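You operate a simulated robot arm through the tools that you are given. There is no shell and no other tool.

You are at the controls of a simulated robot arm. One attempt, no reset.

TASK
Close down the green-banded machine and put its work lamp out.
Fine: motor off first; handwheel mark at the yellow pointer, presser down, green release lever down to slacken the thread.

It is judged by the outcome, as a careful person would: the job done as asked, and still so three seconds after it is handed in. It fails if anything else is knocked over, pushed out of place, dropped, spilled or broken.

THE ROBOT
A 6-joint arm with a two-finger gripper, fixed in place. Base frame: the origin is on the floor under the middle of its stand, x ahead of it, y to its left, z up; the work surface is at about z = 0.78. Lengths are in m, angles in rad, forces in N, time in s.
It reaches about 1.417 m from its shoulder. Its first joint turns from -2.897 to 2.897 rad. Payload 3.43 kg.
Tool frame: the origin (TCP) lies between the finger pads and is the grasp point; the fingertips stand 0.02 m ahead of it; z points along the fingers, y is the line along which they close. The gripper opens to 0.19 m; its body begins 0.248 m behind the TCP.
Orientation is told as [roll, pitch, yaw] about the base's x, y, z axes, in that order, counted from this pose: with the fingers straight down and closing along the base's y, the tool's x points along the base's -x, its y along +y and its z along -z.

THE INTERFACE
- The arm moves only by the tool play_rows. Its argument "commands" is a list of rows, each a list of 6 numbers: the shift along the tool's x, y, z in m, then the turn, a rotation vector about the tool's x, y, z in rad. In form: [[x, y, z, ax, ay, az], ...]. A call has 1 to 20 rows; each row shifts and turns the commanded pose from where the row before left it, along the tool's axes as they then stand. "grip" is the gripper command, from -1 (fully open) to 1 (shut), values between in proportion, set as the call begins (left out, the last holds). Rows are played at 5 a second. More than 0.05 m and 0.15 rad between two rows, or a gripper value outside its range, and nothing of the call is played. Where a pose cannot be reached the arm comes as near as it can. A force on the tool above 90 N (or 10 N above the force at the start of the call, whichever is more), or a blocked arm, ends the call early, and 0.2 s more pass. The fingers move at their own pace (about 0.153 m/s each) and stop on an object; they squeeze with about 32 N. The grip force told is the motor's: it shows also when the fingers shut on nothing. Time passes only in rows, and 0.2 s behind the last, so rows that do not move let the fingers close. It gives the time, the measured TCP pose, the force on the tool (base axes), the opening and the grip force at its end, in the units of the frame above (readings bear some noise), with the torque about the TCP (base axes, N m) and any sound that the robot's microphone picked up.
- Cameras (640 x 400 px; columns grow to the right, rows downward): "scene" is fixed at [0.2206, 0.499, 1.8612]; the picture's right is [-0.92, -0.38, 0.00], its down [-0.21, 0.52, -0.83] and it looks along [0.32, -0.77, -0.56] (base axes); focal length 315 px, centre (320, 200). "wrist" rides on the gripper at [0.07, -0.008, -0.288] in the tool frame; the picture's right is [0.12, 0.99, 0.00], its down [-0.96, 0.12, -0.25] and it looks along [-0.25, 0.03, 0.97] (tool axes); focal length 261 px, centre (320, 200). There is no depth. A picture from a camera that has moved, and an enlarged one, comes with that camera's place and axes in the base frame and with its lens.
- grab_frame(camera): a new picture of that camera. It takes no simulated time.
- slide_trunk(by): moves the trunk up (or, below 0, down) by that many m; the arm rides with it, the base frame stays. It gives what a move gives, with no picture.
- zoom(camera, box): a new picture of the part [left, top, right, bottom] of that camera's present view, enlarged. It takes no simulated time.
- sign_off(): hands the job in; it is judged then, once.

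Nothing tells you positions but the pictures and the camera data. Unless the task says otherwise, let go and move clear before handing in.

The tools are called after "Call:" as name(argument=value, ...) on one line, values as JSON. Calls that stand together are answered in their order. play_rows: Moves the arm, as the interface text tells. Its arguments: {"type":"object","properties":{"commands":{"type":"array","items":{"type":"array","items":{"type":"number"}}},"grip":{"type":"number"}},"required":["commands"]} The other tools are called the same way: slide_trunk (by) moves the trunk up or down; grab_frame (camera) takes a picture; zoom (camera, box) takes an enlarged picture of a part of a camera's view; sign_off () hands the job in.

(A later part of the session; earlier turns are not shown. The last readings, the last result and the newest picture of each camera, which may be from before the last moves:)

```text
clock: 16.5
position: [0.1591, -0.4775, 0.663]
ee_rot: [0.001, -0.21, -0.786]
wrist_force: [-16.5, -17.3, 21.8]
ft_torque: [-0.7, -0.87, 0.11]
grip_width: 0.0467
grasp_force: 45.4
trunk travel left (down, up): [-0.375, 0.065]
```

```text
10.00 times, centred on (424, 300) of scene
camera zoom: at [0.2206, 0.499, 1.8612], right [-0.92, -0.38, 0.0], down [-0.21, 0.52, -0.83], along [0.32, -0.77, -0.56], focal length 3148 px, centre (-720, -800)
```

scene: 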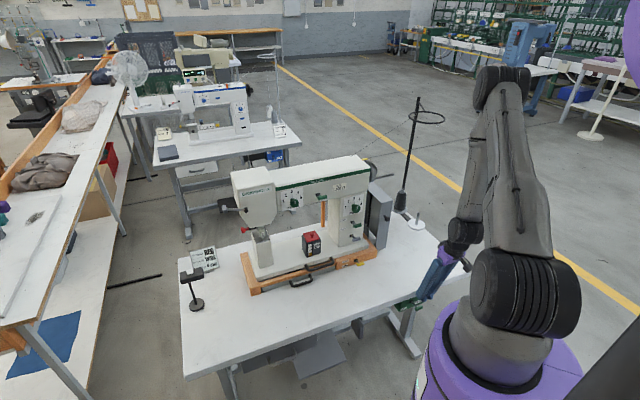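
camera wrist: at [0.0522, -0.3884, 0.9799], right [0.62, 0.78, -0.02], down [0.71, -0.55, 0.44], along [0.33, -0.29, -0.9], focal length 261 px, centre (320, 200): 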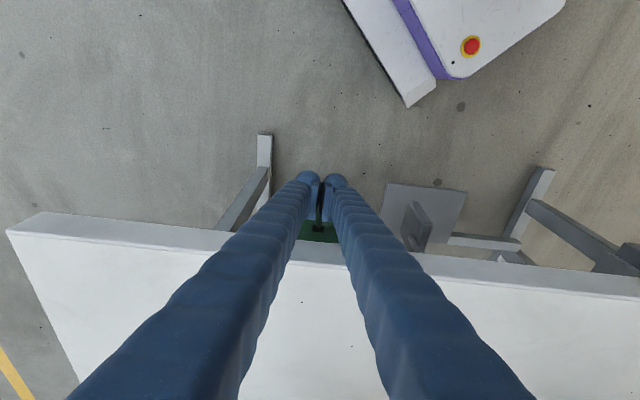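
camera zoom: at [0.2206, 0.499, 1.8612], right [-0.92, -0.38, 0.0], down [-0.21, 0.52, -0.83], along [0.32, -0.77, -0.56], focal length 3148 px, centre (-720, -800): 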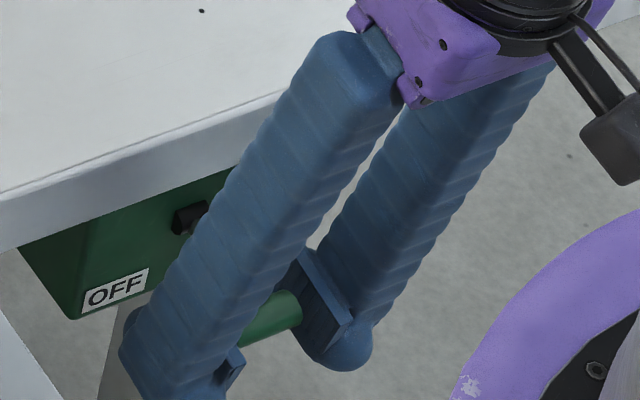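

Call:
play_rows(commands=[[0, -0.001, 0, 0, 0, 0], [0.001, 0, 0.0049, 0, 0, 0], [0.001, 0, 0.0049, 0, 0, 0], [0, 0, 0, 0, 0, 0]])

Call:
zoom(camera="scene", box=[392, 280, 456, 320])

Call:
zoom(camera="wrist", box=[256, 145, 384, 225])

```text
clock: 17.5
position: [0.1585, -0.4774, 0.6534]
ee_rot: [-0.001, -0.21, -0.785]
wrist_force: [-6.4, -18.7, 23.3]
ft_torque: [-0.56, -0.77, 0.06]
grip_width: 0.0467
grasp_force: 45.0
trunk travel left (down, up): [-0.375, 0.065]
```

```text
10.00 times, centred on (424, 300) of scene
camera zoom: at [0.2206, 0.499, 1.8612], right [-0.92, -0.38, 0.0], down [-0.21, 0.52, -0.83], along [0.32, -0.77, -0.56], focal length 3148 px, centre (-720, -800)
```

zoom: 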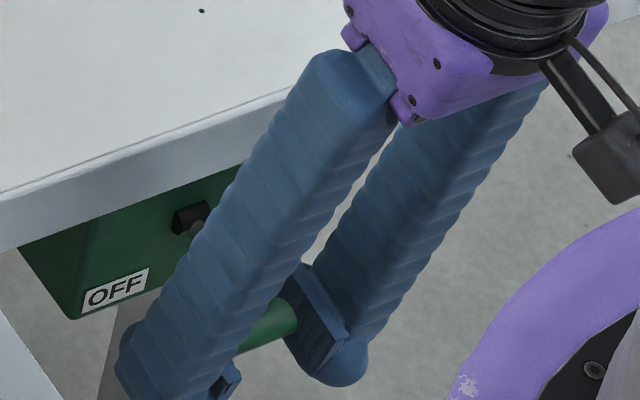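

```text
5.00 times, centred on (320, 185) of wrist
camera zoom: at [0.0621, -0.3922, 0.9184], right [0.62, 0.78, -0.02], down [0.71, -0.55, 0.44], along [0.33, -0.29, -0.9], focal length 1303 px, centre (320, 275)
```

zoom: 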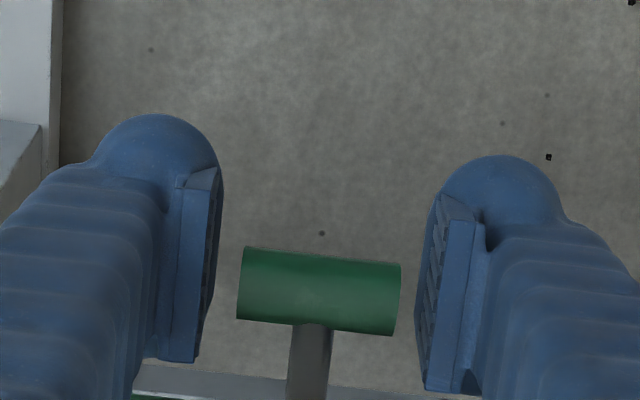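

Call:
play_rows(commands=[[0, -0.001, 0, 0, 0, 0], [0, 0, 0.0051, 0, 0, 0], [0, 0, 0.0051, 0, 0, 0], [0, 0, 0, 0, 0, 0]])

Call:
zoom(camera="scene", box=[392, 280, 456, 320])

Call:
zoom(camera="wrist", box=[256, 145, 384, 225])

```text
clock: 18.5
position: [0.1591, -0.4772, 0.6436]
ee_rot: [0.001, -0.207, -0.783]
wrist_force: [-7.4, -8.0, 44.6]
ft_torque: [0.05, -0.09, -0.09]
grip_width: 0.0474
grasp_force: 44.8
trunk travel left (down, up): [-0.375, 0.065]
```

```text
10.00 times, centred on (424, 300) of scene
camera zoom: at [0.2206, 0.499, 1.8612], right [-0.92, -0.38, 0.0], down [-0.21, 0.52, -0.83], along [0.32, -0.77, -0.56], focal length 3148 px, centre (-720, -800)
```

zoom: 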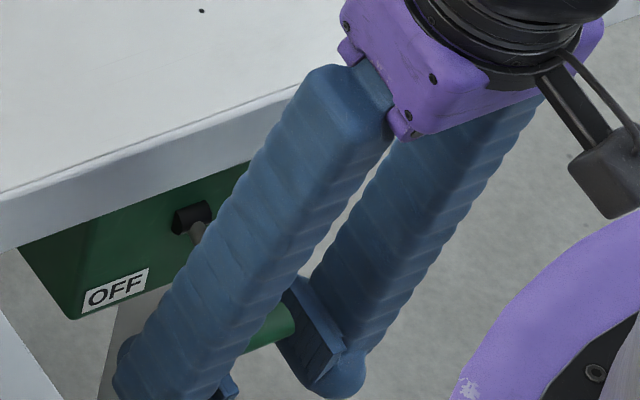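

```text
5.00 times, centred on (320, 185) of wrist
camera zoom: at [0.0618, -0.3922, 0.91], right [0.62, 0.78, -0.02], down [0.71, -0.55, 0.44], along [0.33, -0.29, -0.9], focal length 1303 px, centre (320, 275)
```

zoom: 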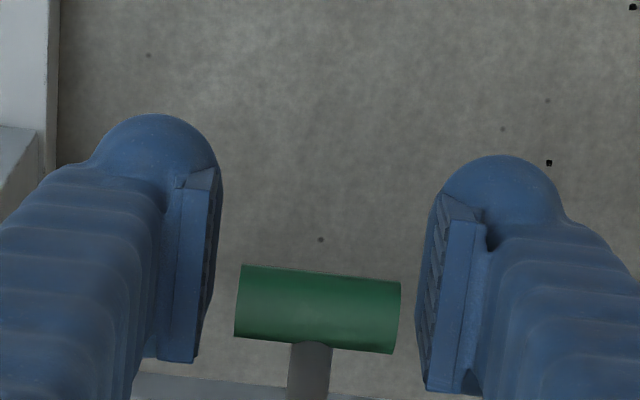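

The force jumped, suggesting the OFF stop. I'll open, back away from the table and rise to check the indicator light.

Call:
play_rows(commands=[[0, 0, 0, 0, 0, 0], [0, 0, 0, 0, 0, 0], [0.0391, 0, -0.0082, 0, 0, 0], [-0.01, 0, -0.0475, 0, 0, 0], [-0.01, 0, -0.0475, 0, 0, 0], [-0.01, 0, -0.0475, 0, 0, 0]], grip=0.2)

Call:
zoom(camera="scene", box=[392, 280, 456, 320])

Call:
zoom(camera="wrist", box=[256, 125, 384, 205])

```text
clock: 19.9
position: [0.1272, -0.4489, 0.7864]
ee_rot: [0.003, -0.209, -0.785]
wrist_force: [0.0, 0.4, -0.1]
ft_torque: [0.01, -0.01, 0.0]
grip_width: 0.0762
grasp_force: 0.0
trunk travel left (down, up): [-0.375, 0.065]
```

```text
10.00 times, centred on (424, 300) of scene
camera zoom: at [0.2206, 0.499, 1.8612], right [-0.92, -0.38, 0.0], down [-0.21, 0.52, -0.83], along [0.32, -0.77, -0.56], focal length 3148 px, centre (-720, -800)
```

zoom: 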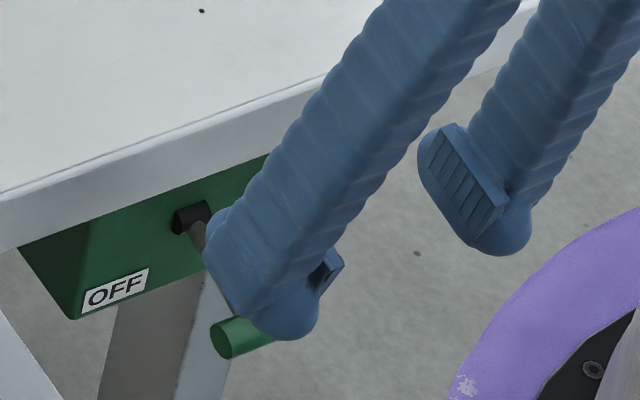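

```text
5.00 times, centred on (320, 165) of wrist
camera zoom: at [0.0301, -0.3644, 1.0521], right [0.62, 0.78, -0.02], down [0.71, -0.55, 0.44], along [0.33, -0.29, -0.9], focal length 1303 px, centre (320, 375)
```

zoom: 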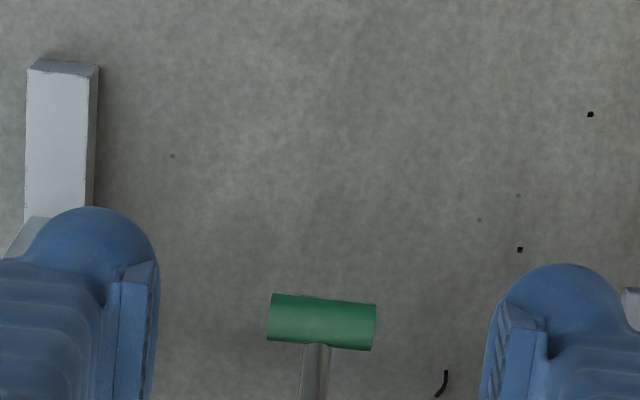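

Call:
play_rows(commands=[[-0.0098, 0, -0.047, 0, 0, 0], [-0.0098, 0, -0.047, 0, 0, 0], [-0.0098, 0, -0.047, 0, 0, 0], [-0.0098, 0, -0.047, 0, 0, 0], [-0.0098, 0, -0.047, 0, 0, 0]])

Call:
zoom(camera="scene", box=[392, 280, 456, 320])

Call:
grab_frame(camera="scene")

```text
clock: 21.1
position: [0.1264, -0.4524, 1.0277]
ee_rot: [0.0, -0.207, -0.786]
wrist_force: [-1.0, -0.3, 1.9]
ft_torque: [-0.14, -0.03, -0.04]
grip_width: 0.0759
grasp_force: 0.1
out of reach, approached as far as the arm can: row 4
trunk travel left (down, up): [-0.375, 0.065]
```

```text
10.00 times, centred on (424, 300) of scene
camera zoom: at [0.2206, 0.499, 1.8612], right [-0.92, -0.38, 0.0], down [-0.21, 0.52, -0.83], along [0.32, -0.77, -0.56], focal length 3148 px, centre (-720, -800)
```

zoom: 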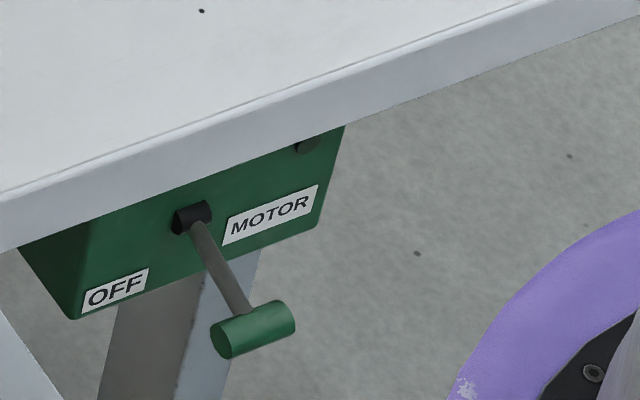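

```text
taken
```

scene: 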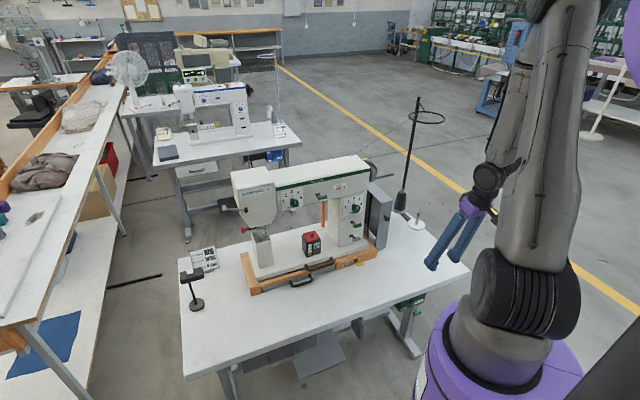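

The motor indicator is now dark and the lever is down at OFF. Next I'll go inspect the handwheel from the machine's right side: rise, move over, then turn and tilt the camera toward it.

Call:
play_rows(commands=[[0, 0, 0, 0, 0.1035, 0], [0, 0, 0, 0, 0.1035, 0], [0, 0, -0.0471, 0, 0, 0], [0, 0, -0.0471, 0, 0, 0], [0, 0, -0.0471, 0, 0, 0], [0, 0, -0.0471, 0, 0, 0], [0, 0, -0.0471, 0, 0, 0], [0, 0, -0.0471, 0, 0, 0], [0, 0, -0.0471, 0, 0, 0], [-0.0452, -0.015, 0, 0, 0, 0], [-0.0452, -0.015, 0, 0, 0, 0], [-0.0452, -0.015, 0, 0, 0, 0], [-0.0452, -0.015, 0, 0, 0, 0], [-0.0452, -0.015, 0, 0, 0, 0], [-0.0452, -0.015, 0, 0, 0, 0], [-0.0452, -0.015, 0, 0, 0, 0]])

Call:
play_rows(commands=[[0, 0, 0, 0, 0, -0.1309], [0, 0, 0, 0, 0, -0.1309], [0, 0, 0, 0, 0, -0.1309], [0, 0, 0, 0, 0, -0.1309], [0, 0, 0, 0, 0, -0.1309], [0, 0, 0, 0, 0, -0.1309], [0, 0, 0, 0, -0.124, 0], [0, 0, 0, 0, -0.124, 0], [0, 0, 0, 0, -0.124, 0], [0, 0, 0, 0, -0.124, 0], [0, 0, 0, 0, -0.124, 0]], grip=-1)

Call:
grab_frame(camera="wrist")

Call:
grab_frame(camera="scene")

```text
clock: 24.5
position: [0.2845, -0.7481, 1.3527]
ee_rot: [0.001, 0.0, -0.786]
wrist_force: [0.0, -0.7, -0.6]
ft_torque: [0.09, 0.09, 0.02]
grip_width: 0.076
grasp_force: 0.0
out of reach, approached as far as the arm can: row 1, 2
trunk travel left (down, up): [-0.375, 0.065]
```

```text
clock: 25.5
position: [0.2568, -0.7402, 1.3583]
ee_rot: [0.008, 0.023, -0.287]
wrist_force: [-68.6, 21.0, 7.4]
ft_torque: [-1.9, -2.62, -8.3]
grip_width: 0.1902
grasp_force: 0.0
trunk travel left (down, up): [-0.375, 0.065]
stopped in row 5: the force on the tool passed its limit at 98 N (the readings are from after the stop); the commanded pose is now the measured one
```

```text
taken
camera wrist: at [0.1922, -0.7319, 1.6467], right [0.17, 0.99, 0.01], down [0.96, -0.17, 0.23], along [0.22, -0.03, -0.97], focal length 261 px, centre (320, 200)
```

wrist: 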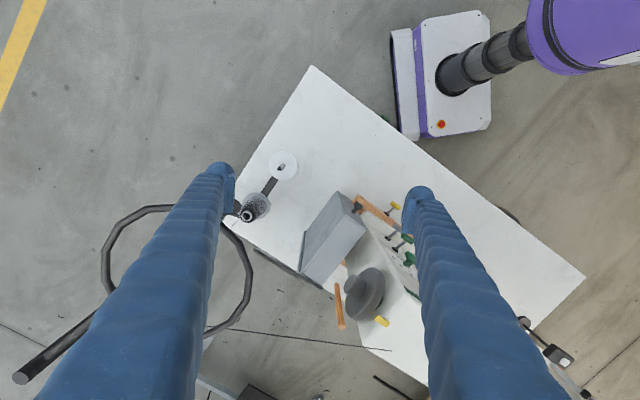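

```text
taken
```

scene: 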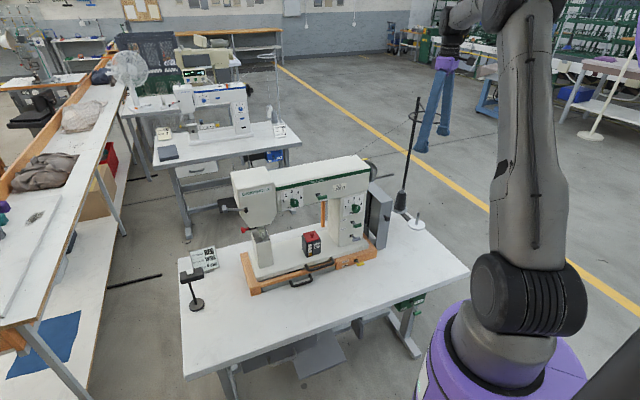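

The left finger touched the thread-stand ring when it opened and turned. I'll back out gently by reversing the turn and closing the fingers, then check that the stand hasn't moved.

Call:
play_rows(commands=[[0, 0, 0, 0, 0, 0.1], [0, 0, 0, 0, 0, 0.1]], grip=0.2)

Call:
zoom(camera="scene", box=[370, 80, 466, 140])

Call:
zoom(camera="scene", box=[280, 140, 440, 240])

Call:
grab_frame(camera="wrist")

```text
clock: 26.1
position: [0.2673, -0.7449, 1.3568]
ee_rot: [0.008, 0.01, -0.476]
wrist_force: [-1.9, -0.1, 0.1]
ft_torque: [0.07, -0.42, -0.02]
grip_width: 0.0761
grasp_force: 0.0
trunk travel left (down, up): [-0.375, 0.065]
```

```text
6.67 times, centred on (418, 110) of scene
camera zoom: at [0.2206, 0.499, 1.8612], right [-0.92, -0.38, 0.0], down [-0.21, 0.52, -0.83], along [0.32, -0.77, -0.56], focal length 2099 px, centre (-333, 800)
```

zoom: 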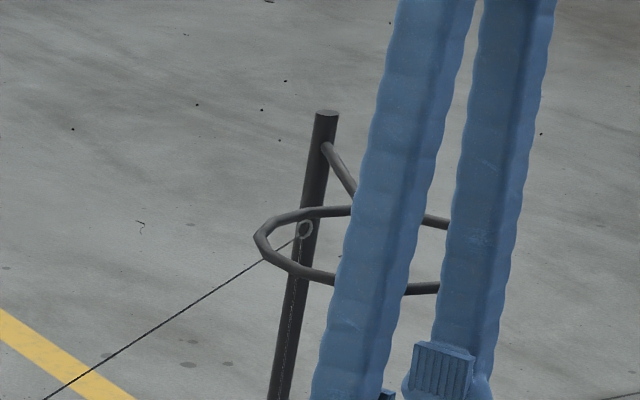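

```text
4.00 times, centred on (360, 190) of scene
camera zoom: at [0.2206, 0.499, 1.8612], right [-0.92, -0.38, 0.0], down [-0.21, 0.52, -0.83], along [0.32, -0.77, -0.56], focal length 1259 px, centre (160, 240)
```

zoom: 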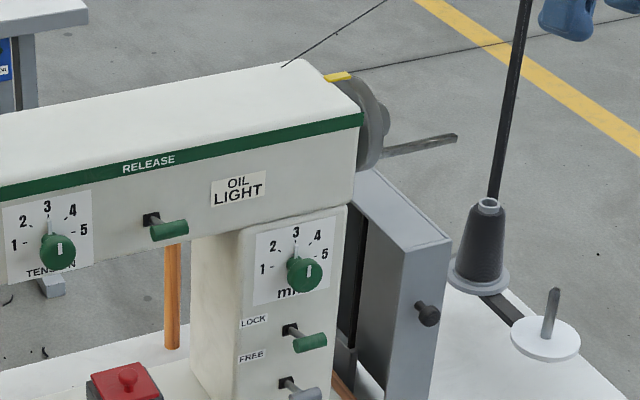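

```text
taken
camera wrist: at [0.2023, -0.724, 1.6439], right [0.35, 0.94, 0.01], down [0.91, -0.34, 0.24], along [0.23, -0.08, -0.97], focal length 261 px, centre (320, 200)
```

wrist: 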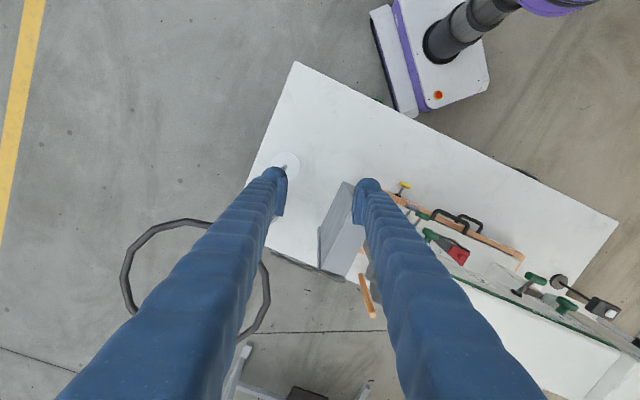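

The stand looks unmoved. I'll retreat from the ring, close the fingers, and take a viewpoint from the right-front with the wheel on the right side of the picture.

Call:
play_rows(commands=[[0.0415, -0.0045, 0, 0, 0, 0], [0.0415, -0.0045, 0, 0, 0, 0], [0.0415, -0.0045, 0, 0, 0, 0], [0, 0, 0, 0, 0, 0.1033], [0, 0, 0, 0, 0, 0.1033], [0, 0, 0, 0, 0, 0.1033], [0, 0, 0, 0, -0.1167, 0], [0, 0, 0, 0, -0.1167, 0], [0, 0, 0, 0, -0.1167, 0], [-0.0137, -0.0127, 0.0376, 0, 0, 0], [-0.0137, -0.0127, 0.0376, 0, 0, 0], [-0.0137, -0.0127, 0.0376, 0, 0, 0]], grip=1)

Call:
grab_frame(camera="wrist")

Call:
grab_frame(camera="scene")

```text
clock: 28.7
position: [0.1841, -0.7816, 1.2639]
ee_rot: [0.0, -0.334, -0.784]
wrist_force: [0.5, 0.1, -0.2]
ft_torque: [-0.02, 0.05, -0.01]
grip_width: 0.0
grasp_force: 31.9
trunk travel left (down, up): [-0.375, 0.065]
```

```text
taken
camera wrist: at [0.0651, -0.6743, 1.5118], right [0.62, 0.78, -0.04], down [0.67, -0.5, 0.55], along [0.41, -0.37, -0.84], focal length 261 px, centre (320, 200)
```

wrist: 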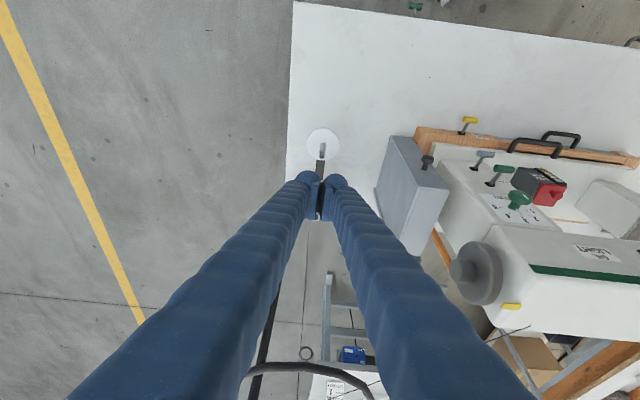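

```text
taken
```

scene: 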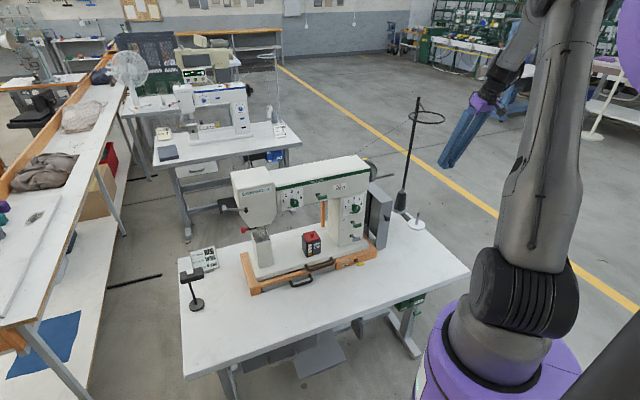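

Good view of the handwheel on the right of the picture. Zooming onto it.

Call:
zoom(camera="wrist", box=[432, 225, 544, 295])

Call:
zoom(camera="wrist", box=[400, 100, 640, 250])

Call:
zoom(camera="scene", box=[370, 80, 466, 140])

```text
5.71 times, centred on (488, 260) of wrist
camera zoom: at [0.0651, -0.6743, 1.5118], right [0.62, 0.78, -0.04], down [0.67, -0.5, 0.55], along [0.41, -0.37, -0.84], focal length 1489 px, centre (-640, -143)
```

zoom: 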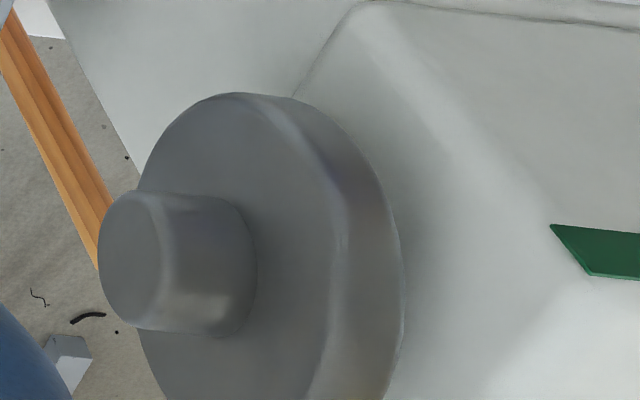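

```text
2.67 times, centred on (520, 175) of wrist
camera zoom: at [0.0651, -0.6743, 1.5118], right [0.62, 0.78, -0.04], down [0.67, -0.5, 0.55], along [0.41, -0.37, -0.84], focal length 695 px, centre (-213, 267)
```

zoom: 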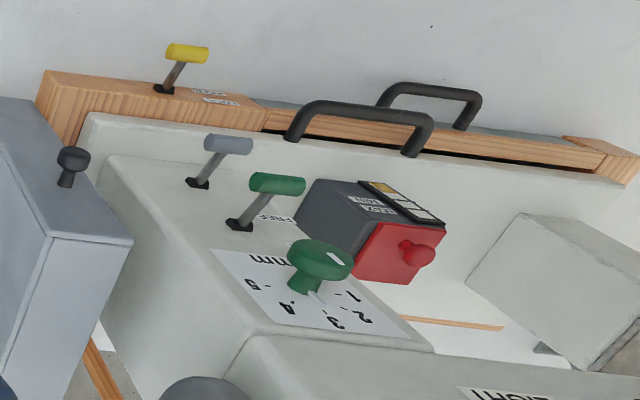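

```text
6.67 times, centred on (418, 110) of scene
camera zoom: at [0.2206, 0.499, 1.8612], right [-0.92, -0.38, 0.0], down [-0.21, 0.52, -0.83], along [0.32, -0.77, -0.56], focal length 2099 px, centre (-333, 800)
```

zoom: 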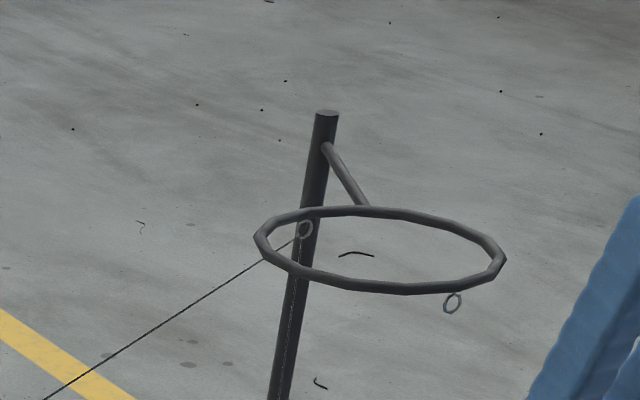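

Call:
zoom(camera="wrist", box=[440, 235, 536, 320])

Call:
zoom(camera="wrist", box=[460, 270, 540, 320])

```text
4.71 times, centred on (488, 278) of wrist
camera zoom: at [0.0651, -0.6743, 1.5118], right [0.62, 0.78, -0.04], down [0.67, -0.5, 0.55], along [0.41, -0.37, -0.84], focal length 1227 px, centre (-471, -165)
```

zoom: 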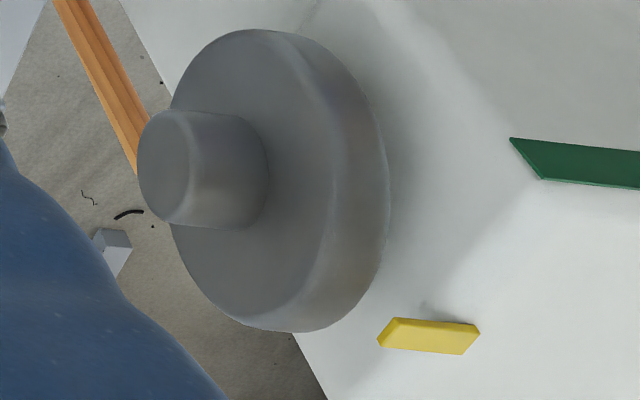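

```text
8.00 times, centred on (500, 295) of wrist
camera zoom: at [0.0651, -0.6743, 1.5118], right [0.62, 0.78, -0.04], down [0.67, -0.5, 0.55], along [0.41, -0.37, -0.84], focal length 2085 px, centre (-1120, -560)
```

zoom: 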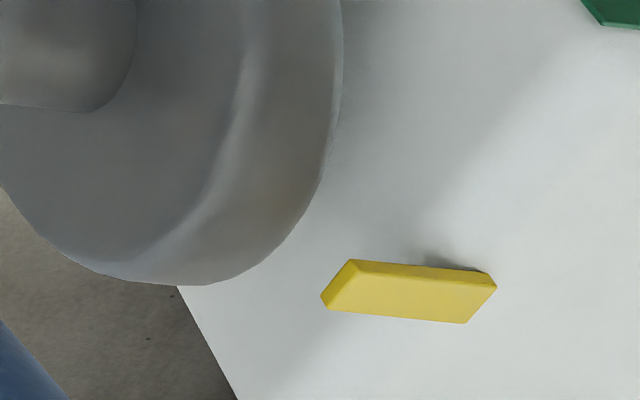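

The wheel is a disc (radius about 5.5 cm) with a hub (radius about 2 cm) around (0.46, -0.717, 1.208); no mark shows on the visible front and top. Let me check the thread line's location near the wheel before planning a hub grasp.

Call:
zoom(camera="wrist", box=[440, 290, 600, 390])

Call:
zoom(camera="scene", box=[330, 100, 458, 180])

```text
4.00 times, centred on (520, 340) of wrist
camera zoom: at [0.0651, -0.6743, 1.5118], right [0.62, 0.78, -0.04], down [0.67, -0.5, 0.55], along [0.41, -0.37, -0.84], focal length 1043 px, centre (-480, -360)
```

zoom: 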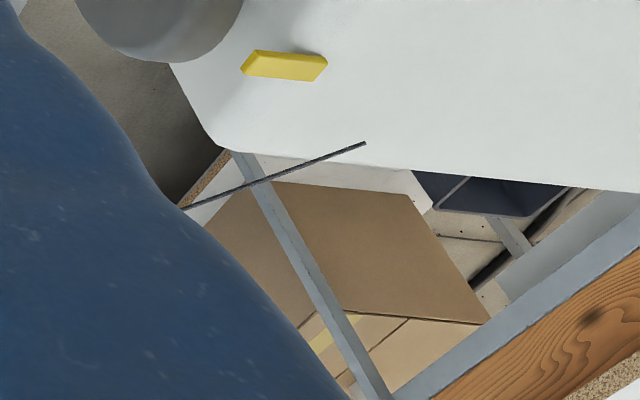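

```text
5.00 times, centred on (394, 140) of scene
camera zoom: at [0.2206, 0.499, 1.8612], right [-0.92, -0.38, 0.0], down [-0.21, 0.52, -0.83], along [0.32, -0.77, -0.56], focal length 1574 px, centre (-50, 500)
```

zoom: 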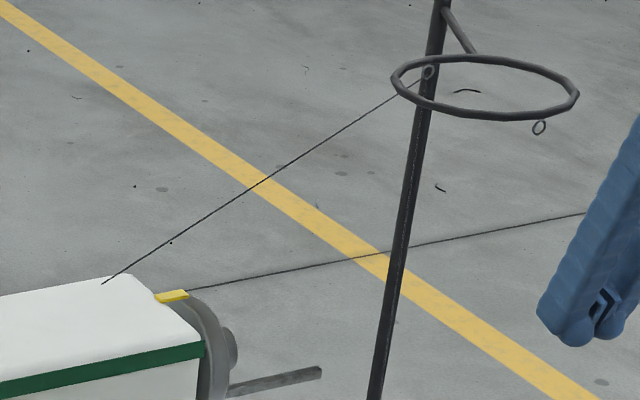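

I'll grasp the hub with the tool leaning from the front, so as to stay clear of the thread and ring. First I rotate the tool so it closes across the hub, with the camera on the outer side.

Call:
play_rows(commands=[[0, 0, 0, 0, 0, -0.1428], [0, 0, 0, 0, 0, -0.1428], [0, 0, 0, 0, 0, -0.1428], [0, 0, 0, 0, 0, -0.1428], [0, 0, 0, 0, 0, -0.1428], [0, 0, 0, 0, 0, -0.1428], [0, 0, 0, 0, 0, -0.1428], [0, 0, 0, 0, 0, -0.1428], [0, 0, 0, 0, 0, -0.1428], [0, 0, 0, 0, 0, -0.1428], [0, 0, 0, 0, 0, -0.1428], [0, 0, 0, 0.139, 0, 0], [0, 0, 0, 0.139, 0, 0]])

Call:
grab_frame(camera="wrist")

Call:
grab_frame(camera="scene")

```text
clock: 31.5
position: [0.1824, -0.7804, 1.2634]
ee_rot: [-0.543, 0.001, 0.783]
wrist_force: [1.6, 0.0, 0.1]
ft_torque: [0.03, 0.07, -0.07]
grip_width: 0.0
grasp_force: 31.8
out of reach, approached as far as the arm can: row 13
trunk travel left (down, up): [-0.375, 0.065]
```

```text
taken
camera wrist: at [0.0326, -0.73, 1.5136], right [-0.69, 0.52, -0.51], down [0.52, 0.84, 0.15], along [0.51, -0.16, -0.85], focal length 261 px, centre (320, 200)
```

wrist: 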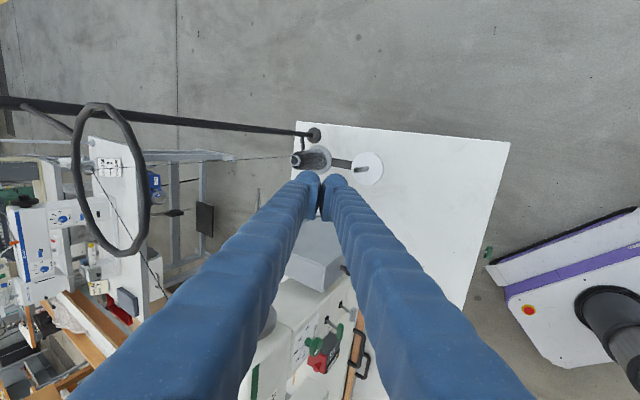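

```text
taken
```

scene: 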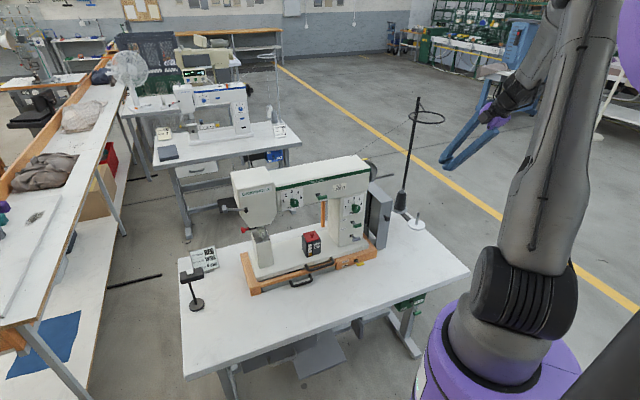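

Call:
play_rows(commands=[[-0.0422, -0.0167, -0.0008, 0, 0, 0], [-0.0422, -0.0167, -0.0008, 0, 0, 0], [-0.0422, -0.0167, -0.0008, 0, 0, 0], [-0.0422, -0.0167, -0.0008, 0, 0, 0], [-0.0422, -0.0167, -0.0008, 0, 0, 0], [-0.0422, -0.0167, -0.0008, 0, 0, 0]])

Call:
play_rows(commands=[[0, 0, 0, 0, 0, 0], [0, 0, 0, 0, 0, 0]], grip=0.05)

Call:
grab_frame(camera="wrist")

Call:
zoom(camera="scene", box=[310, 80, 470, 180])

```text
clock: 32.9
position: [0.4191, -0.6565, 1.3183]
ee_rot: [-0.544, 0.0, 0.785]
wrist_force: [0.4, 0.8, 0.4]
ft_torque: [-0.07, 0.04, -0.06]
grip_width: 0.0
grasp_force: 31.6
trunk travel left (down, up): [-0.375, 0.065]
```

```text
clock: 33.5
position: [0.4167, -0.6564, 1.3181]
ee_rot: [-0.544, -0.002, 0.784]
wrist_force: [0.0, 0.0, -0.3]
ft_torque: [-0.01, 0.02, 0.02]
grip_width: 0.0902
grasp_force: 0.0
trunk travel left (down, up): [-0.375, 0.065]
```

```text
taken
camera wrist: at [0.2684, -0.6067, 1.5678], right [-0.69, 0.52, -0.51], down [0.52, 0.84, 0.15], along [0.51, -0.16, -0.85], focal length 261 px, centre (320, 200)
```

wrist: 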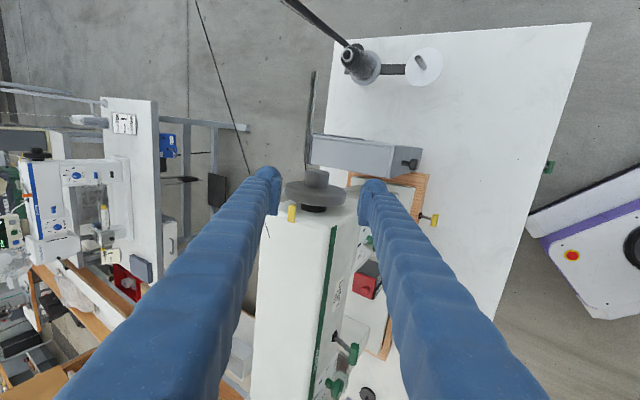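

```text
4.00 times, centred on (390, 130) of scene
camera zoom: at [0.2206, 0.499, 1.8612], right [-0.92, -0.38, 0.0], down [-0.21, 0.52, -0.83], along [0.32, -0.77, -0.56], focal length 1259 px, centre (40, 480)
```

zoom: 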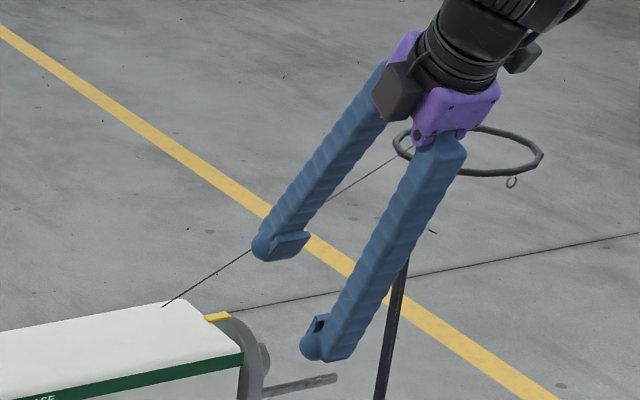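

Call:
zoom(camera="wrist", box=[264, 150, 376, 220])

```text
5.71 times, centred on (320, 185) of wrist
camera zoom: at [0.2684, -0.6067, 1.5678], right [-0.69, 0.52, -0.51], down [0.52, 0.84, 0.15], along [0.51, -0.16, -0.85], focal length 1489 px, centre (320, 286)
```

zoom: 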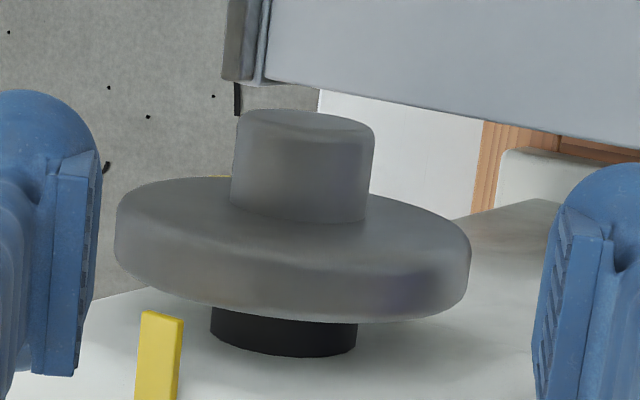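

I spot a sliver of yellow at the far outer edge of the wheel, likely the mark. Zooming more.

Call:
zoom(camera="wrist", box=[284, 168, 324, 193])

```text
16.00 times, centred on (304, 180) of wrist
camera zoom: at [0.2684, -0.6067, 1.5678], right [-0.69, 0.52, -0.51], down [0.52, 0.84, 0.15], along [0.51, -0.16, -0.85], focal length 4170 px, centre (576, 512)
```

zoom: 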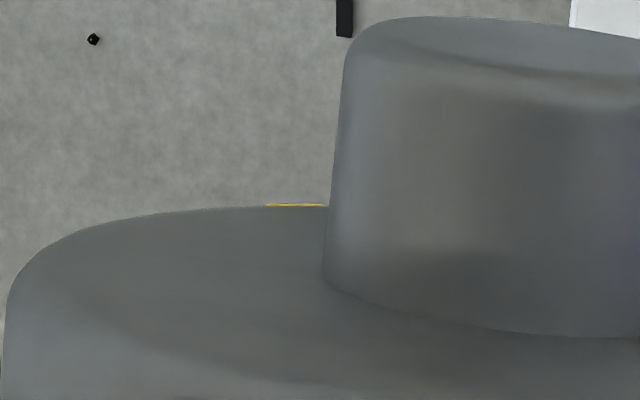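

The mark is at the back-bottom of the wheel, so it needs roughly 125–135° of turning with the top coming toward the front. I'll narrow the opening to 6 cm, advance and flank the hub.

Call:
play_rows(commands=[[0.0026, -0.0016, 0, 0, 0, 0], [0.0026, -0.0016, 0.034, 0, 0, 0], [0.0026, -0.0016, 0.034, 0, 0, 0], [0.0026, -0.0016, 0.034, 0, 0, 0]], grip=0.35)

Call:
zoom(camera="wrist", box=[256, 150, 384, 230])

Call:
zoom(camera="scene", box=[340, 120, 436, 180])

```text
clock: 34.5
position: [0.4558, -0.711, 1.2348]
ee_rot: [-0.54, 0.0, 0.785]
wrist_force: [0.3, -1.2, -0.4]
ft_torque: [0.01, 0.04, -0.01]
grip_width: 0.0615
grasp_force: 0.1
trunk travel left (down, up): [-0.375, 0.065]
```

```text
5.00 times, centred on (320, 190) of wrist
camera zoom: at [0.3064, -0.6616, 1.4851], right [-0.69, 0.52, -0.51], down [0.52, 0.84, 0.15], along [0.51, -0.16, -0.85], focal length 1303 px, centre (320, 250)
```

zoom: 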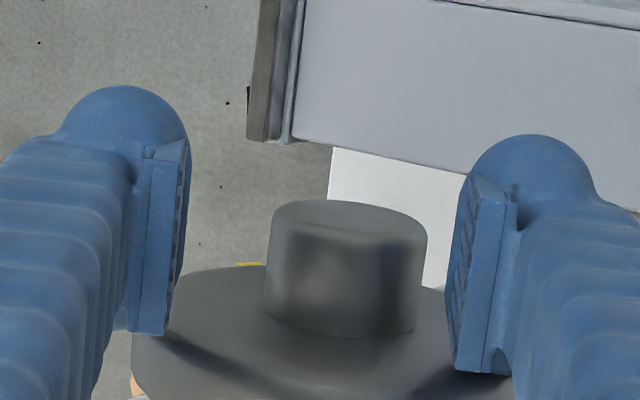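

```text
6.67 times, centred on (388, 150) of scene
camera zoom: at [0.2206, 0.499, 1.8612], right [-0.92, -0.38, 0.0], down [-0.21, 0.52, -0.83], along [0.32, -0.77, -0.56], focal length 2099 px, centre (-133, 533)
```

zoom: 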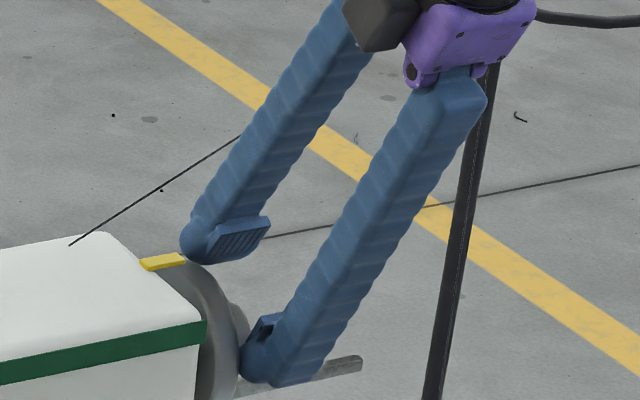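

Call:
play_rows(commands=[[0.0015, 0.007, 0, 0, 0, 0], [0, 0, 0.016, 0, 0, 0], [0, 0, 0.015, 0, 0, 0], [0, 0, 0, 0, 0, 0]])

Call:
zoom(camera="wrist", box=[256, 150, 384, 230])

Call:
zoom(camera="scene", box=[340, 130, 436, 190])

```text
clock: 35.5
position: [0.4581, -0.7166, 1.205]
ee_rot: [-0.542, 0.001, 0.785]
wrist_force: [0.2, 0.8, 0.0]
ft_torque: [0.02, -0.01, -0.03]
grip_width: 0.0617
grasp_force: 0.1
trunk travel left (down, up): [-0.375, 0.065]
```

```text
5.00 times, centred on (320, 190) of wrist
camera zoom: at [0.308, -0.6674, 1.4549], right [-0.69, 0.52, -0.51], down [0.52, 0.84, 0.15], along [0.51, -0.16, -0.85], focal length 1303 px, centre (320, 250)
```

zoom: 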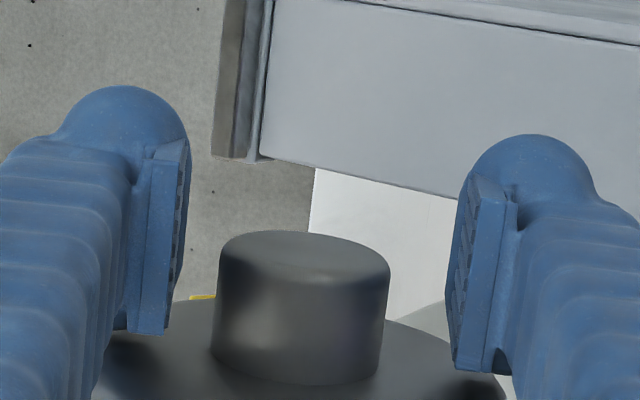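

```text
6.67 times, centred on (388, 160) of scene
camera zoom: at [0.2206, 0.499, 1.8612], right [-0.92, -0.38, 0.0], down [-0.21, 0.52, -0.83], along [0.32, -0.77, -0.56], focal length 2099 px, centre (-133, 467)
```

zoom: 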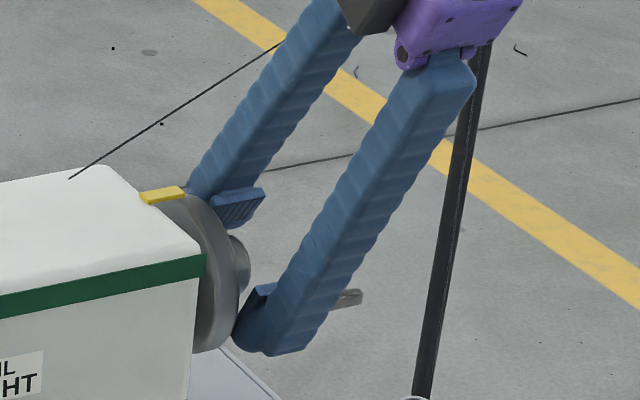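

Call:
play_rows(commands=[[0, -0.0035, 0, 0, 0, 0], [0, 0, 0, 0, 0, 0]])

Call:
play_rows(commands=[[0, 0, 0, 0, 0, 0], [0, 0, 0, 0, 0, 0], [0, 0, 0, 0, 0, 0]], grip=1)

Call:
zoom(camera="wrist", box=[256, 150, 384, 230])

```text
clock: 36.1
position: [0.4602, -0.7187, 1.2059]
ee_rot: [-0.54, 0.0, 0.787]
wrist_force: [0.1, 0.0, 0.2]
ft_torque: [0.03, 0.02, -0.01]
grip_width: 0.0618
grasp_force: 0.1
trunk travel left (down, up): [-0.375, 0.065]
```

```text
clock: 36.9
position: [0.459, -0.7191, 1.2055]
ee_rot: [-0.538, -0.001, 0.786]
wrist_force: [-7.7, 6.7, -10.4]
ft_torque: [-0.09, 0.18, 0.06]
grip_width: 0.0372
grasp_force: 45.2
trunk travel left (down, up): [-0.375, 0.065]
```

```text
5.00 times, centred on (320, 190) of wrist
camera zoom: at [0.3104, -0.669, 1.4561], right [-0.69, 0.52, -0.51], down [0.52, 0.84, 0.15], along [0.51, -0.16, -0.85], focal length 1303 px, centre (320, 250)
```

zoom: 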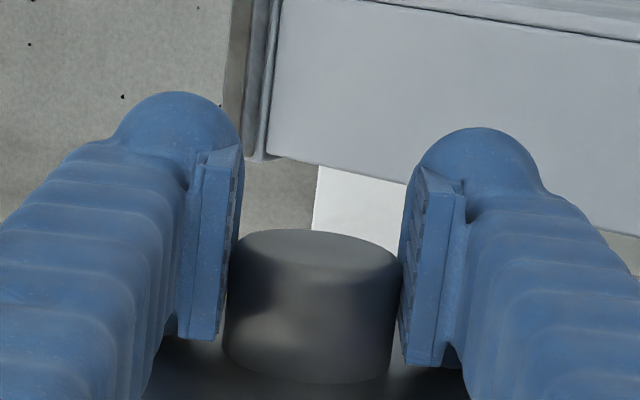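

The hub is gripped (3.7 cm). I'll rotate the tool about the hub axis in the forward direction, first a modest amount, and see whether the wheel follows.

Call:
play_rows(commands=[[0, 0.0007, 0, 0, 0, 0], [0, 0, 0, 0.1, 0, 0], [0, 0, 0, 0.1, 0, 0], [0, 0, 0, 0.1, 0, 0], [0, 0, 0, 0, 0, 0]])

Call:
zoom(camera="wrist", box=[256, 150, 384, 230])

Call:
zoom(camera="scene", box=[340, 130, 436, 190])

```text
clock: 38.1
position: [0.46, -0.7175, 1.206]
ee_rot: [-0.585, 0.0, 0.785]
wrist_force: [-13.1, 3.7, -21.6]
ft_torque: [-0.39, 0.57, -0.12]
grip_width: 0.0368
grasp_force: 45.0
out of reach, approached as far as the arm can: row 2, 3, 4
trunk travel left (down, up): [-0.375, 0.065]
```

```text
5.00 times, centred on (320, 190) of wrist
camera zoom: at [0.3021, -0.6609, 1.449], right [-0.67, 0.5, -0.55], down [0.52, 0.84, 0.14], along [0.54, -0.19, -0.82], focal length 1303 px, centre (320, 250)
```

zoom: 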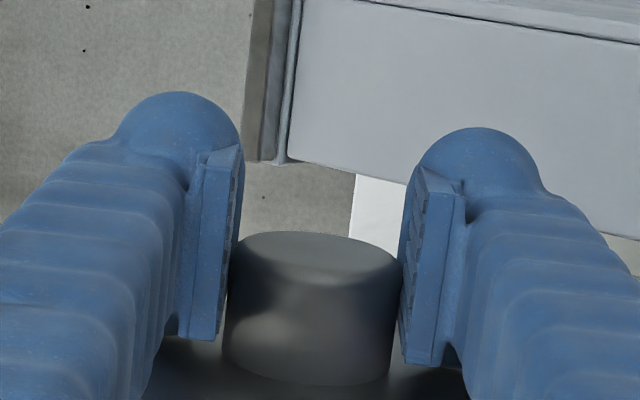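

```text
6.67 times, centred on (388, 160) of scene
camera zoom: at [0.2206, 0.499, 1.8612], right [-0.92, -0.38, 0.0], down [-0.21, 0.52, -0.83], along [0.32, -0.77, -0.56], focal length 2099 px, centre (-133, 467)
```

zoom: 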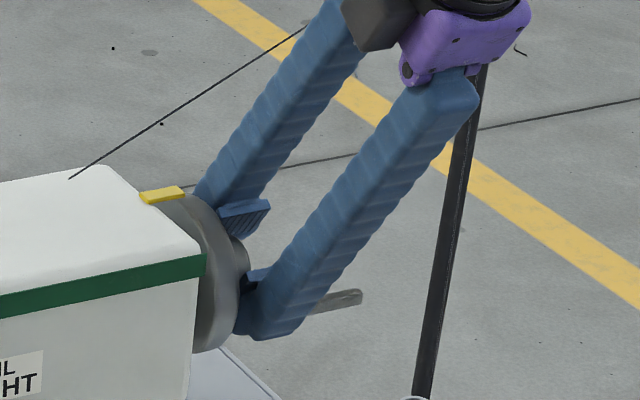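

The wrist can't lean further in this posture (about 33°), so the stroke is too short. I'll release the hub, back out, rise, and lower the trunk to gain wrist range, then try larger lean angles in free space.

Call:
play_rows(commands=[[0, 0, 0, 0, 0, 0], [0, 0, 0, 0, 0, 0], [0, 0, -0.035, 0, 0, 0], [0, 0, -0.035, 0, 0, 0], [0, 0, -0.035, 0, 0, 0], [0, 0, -0.04, 0, 0, 0]], grip=0.35)

Call:
grab_frame(camera="wrist")

```text
clock: 39.5
position: [0.4016, -0.6595, 1.3302]
ee_rot: [-0.591, 0.001, 0.785]
wrist_force: [0.3, 1.1, 1.0]
ft_torque: [-0.07, 0.03, -0.02]
grip_width: 0.0617
grasp_force: 0.1
trunk travel left (down, up): [-0.375, 0.065]
```

```text
taken
camera wrist: at [0.2431, -0.6014, 1.5727], right [-0.67, 0.5, -0.55], down [0.52, 0.85, 0.14], along [0.54, -0.19, -0.82], focal length 261 px, centre (320, 200)
```

wrist: 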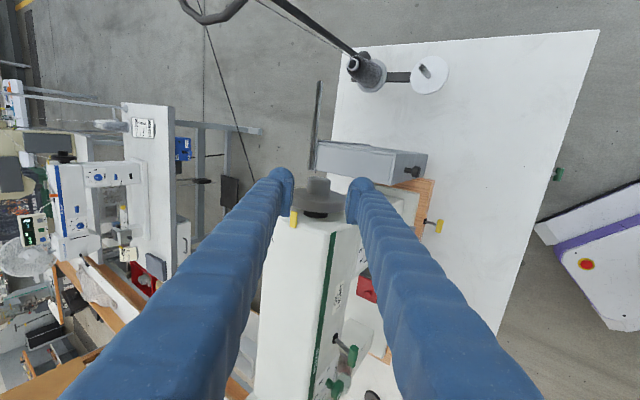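

Call:
zoom(camera="wrist", box=[284, 160, 348, 200])

Call:
play_rows(commands=[[0, -0.0232, -0.0346, 0, 0, 0], [0, -0.0232, -0.0346, 0, 0, 0], [0, -0.0232, -0.0346, 0, 0, 0], [0, -0.0232, -0.0346, 0, 0, 0], [0, -0.0232, -0.0346, 0, 0, 0], [0, -0.0232, -0.0346, 0, 0, 0]])

Call:
slide_trunk(by=-0.28)

Call:
grab_frame(camera="scene")

```text
10.00 times, centred on (316, 180) of wrist
camera zoom: at [0.2431, -0.6014, 1.5727], right [-0.67, 0.5, -0.55], down [0.52, 0.85, 0.14], along [0.54, -0.19, -0.82], focal length 2606 px, centre (360, 400)
```

zoom: 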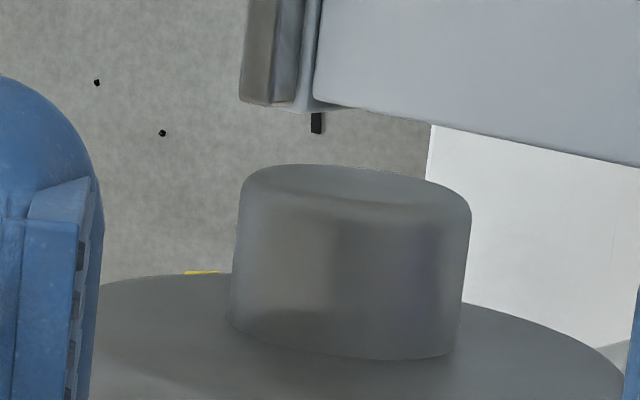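

```text
clock: 40.9
position: [0.4014, -0.6573, 1.5777]
ee_rot: [-0.59, -0.001, 0.787]
wrist_force: [0.2, 0.0, -0.1]
ft_torque: [-0.03, -0.01, -0.03]
grip_width: 0.0618
grasp_force: 0.0
trunk travel left (down, up): [-0.375, 0.065]
```

```text
clock: 43.7
position: [0.4029, -0.6593, 1.2955]
ee_rot: [-0.589, 0.001, 0.784]
wrist_force: [-0.4, 0.0, 0.5]
ft_torque: [-0.01, 0.03, 0.02]
grip_width: 0.0617
grasp_force: 0.0
trunk travel left (down, up): [-0.095, 0.345]
```

```text
taken
```

scene: 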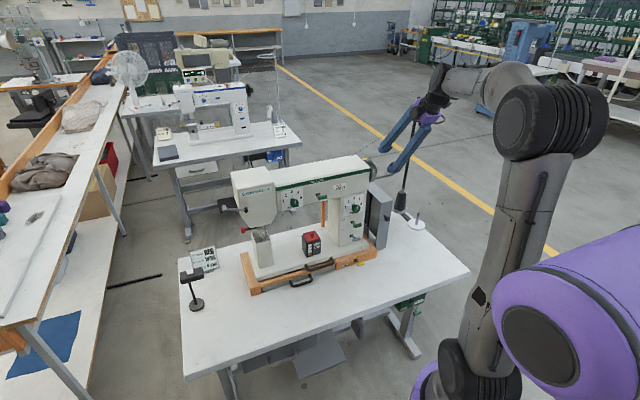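

The forearm is now more level. Testing larger lean in free space.

Call:
play_rows(commands=[[0, 0, 0, 0.13, 0, 0], [0, 0, 0, 0.13, 0, 0], [0, 0, 0, 0.13, 0, 0], [0, 0, 0, 0.13, 0, 0]])

Call:
grab_frame(camera="wrist")

```text
clock: 44.7
position: [0.4009, -0.6593, 1.297]
ee_rot: [-0.978, 0.0, 0.784]
wrist_force: [-0.8, -0.1, -0.3]
ft_torque: [0.02, -0.03, 0.01]
grip_width: 0.0617
grasp_force: 0.2
out of reach, approached as far as the arm can: row 4
trunk travel left (down, up): [-0.095, 0.345]
```

```text
taken
camera wrist: at [0.1861, -0.5433, 1.4637], right [-0.48, 0.31, -0.82], down [0.49, 0.87, 0.04], along [0.73, -0.38, -0.57], focal length 261 px, centre (320, 200)
```

wrist: 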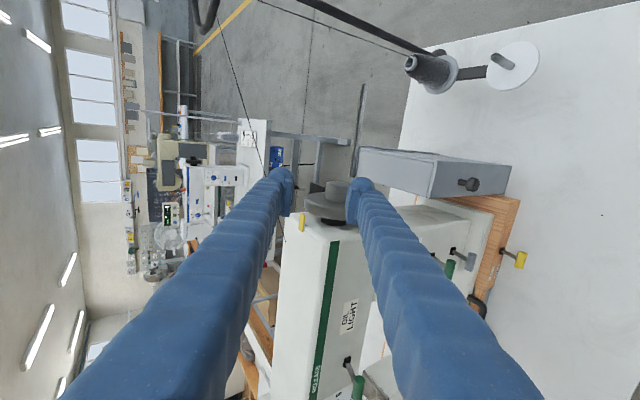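

Lowering the trunk extended the lean to about 56°. I'll rise, lower the trunk the rest, and set up again for the hub grasp.

Call:
play_rows(commands=[[0, -0.0415, -0.028, 0, 0, 0], [0, -0.0415, -0.028, 0, 0, 0], [0, 0, 0, -0.126, 0, 0], [0, 0, 0, -0.126, 0, 0], [0, 0, 0, -0.126, 0, 0]])

Call:
slide_trunk(by=-0.09)

Call:
zoom(camera="wrist", box=[256, 140, 384, 220])

```text
clock: 45.9
position: [0.4023, -0.6607, 1.3961]
ee_rot: [-0.598, 0.0, 0.783]
wrist_force: [-0.3, 0.0, 0.4]
ft_torque: [-0.12, 0.03, -0.06]
grip_width: 0.0616
grasp_force: 0.1
trunk travel left (down, up): [-0.095, 0.345]
```

```text
clock: 47.2
position: [0.4025, -0.6589, 1.306]
ee_rot: [-0.6, -0.001, 0.783]
wrist_force: [-0.4, 0.8, -0.1]
ft_torque: [-0.03, -0.03, -0.01]
grip_width: 0.0618
grasp_force: 0.1
trunk travel left (down, up): [-0.005, 0.435]
```

```text
5.00 times, centred on (320, 180) of wrist
camera zoom: at [0.2429, -0.5999, 1.5478], right [-0.66, 0.5, -0.56], down [0.51, 0.85, 0.14], along [0.54, -0.2, -0.82], focal length 1303 px, centre (320, 300)
```

zoom: 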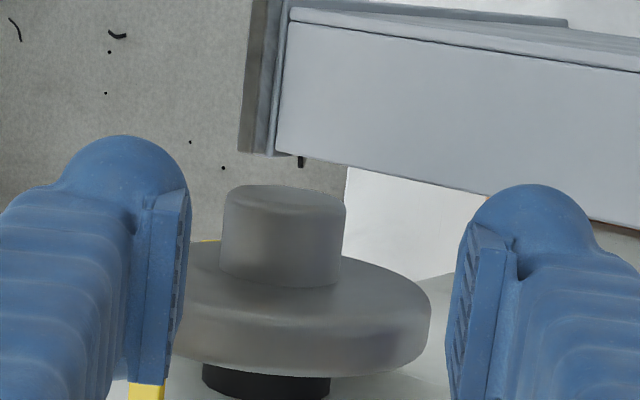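

Call:
play_rows(commands=[[0, 0, 0, -0.1, 0, 0], [0.0017, -0.0245, 0, 0, 0, 0], [0, 0, 0.033, 0, 0, 0], [0, 0, 0.033, 0, 0, 0], [0, 0, 0.032, 0, 0, 0], [0, 0, 0.0, 0, 0, 0]])

Call:
zoom(camera="wrist", box=[256, 150, 384, 230])

```text
clock: 48.6
position: [0.4519, -0.7114, 1.2297]
ee_rot: [-0.497, 0.0, 0.782]
wrist_force: [0.2, -0.6, -0.4]
ft_torque: [0.07, 0.03, 0.04]
grip_width: 0.0617
grasp_force: 0.0
trunk travel left (down, up): [-0.005, 0.435]
```

```text
5.00 times, centred on (320, 190) of wrist
camera zoom: at [0.3101, -0.6688, 1.4859], right [-0.7, 0.53, -0.47], down [0.53, 0.83, 0.16], along [0.48, -0.14, -0.86], focal length 1303 px, centre (320, 250)
```

zoom: 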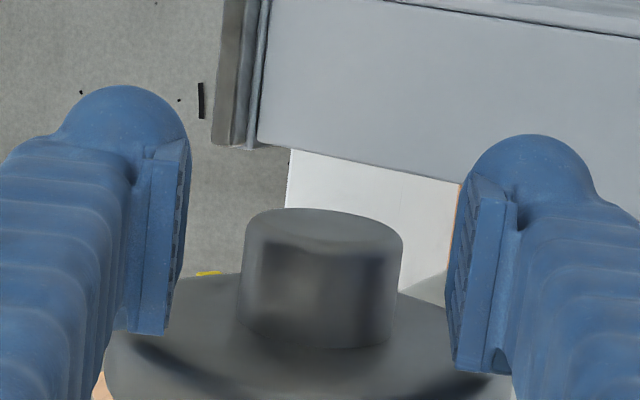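

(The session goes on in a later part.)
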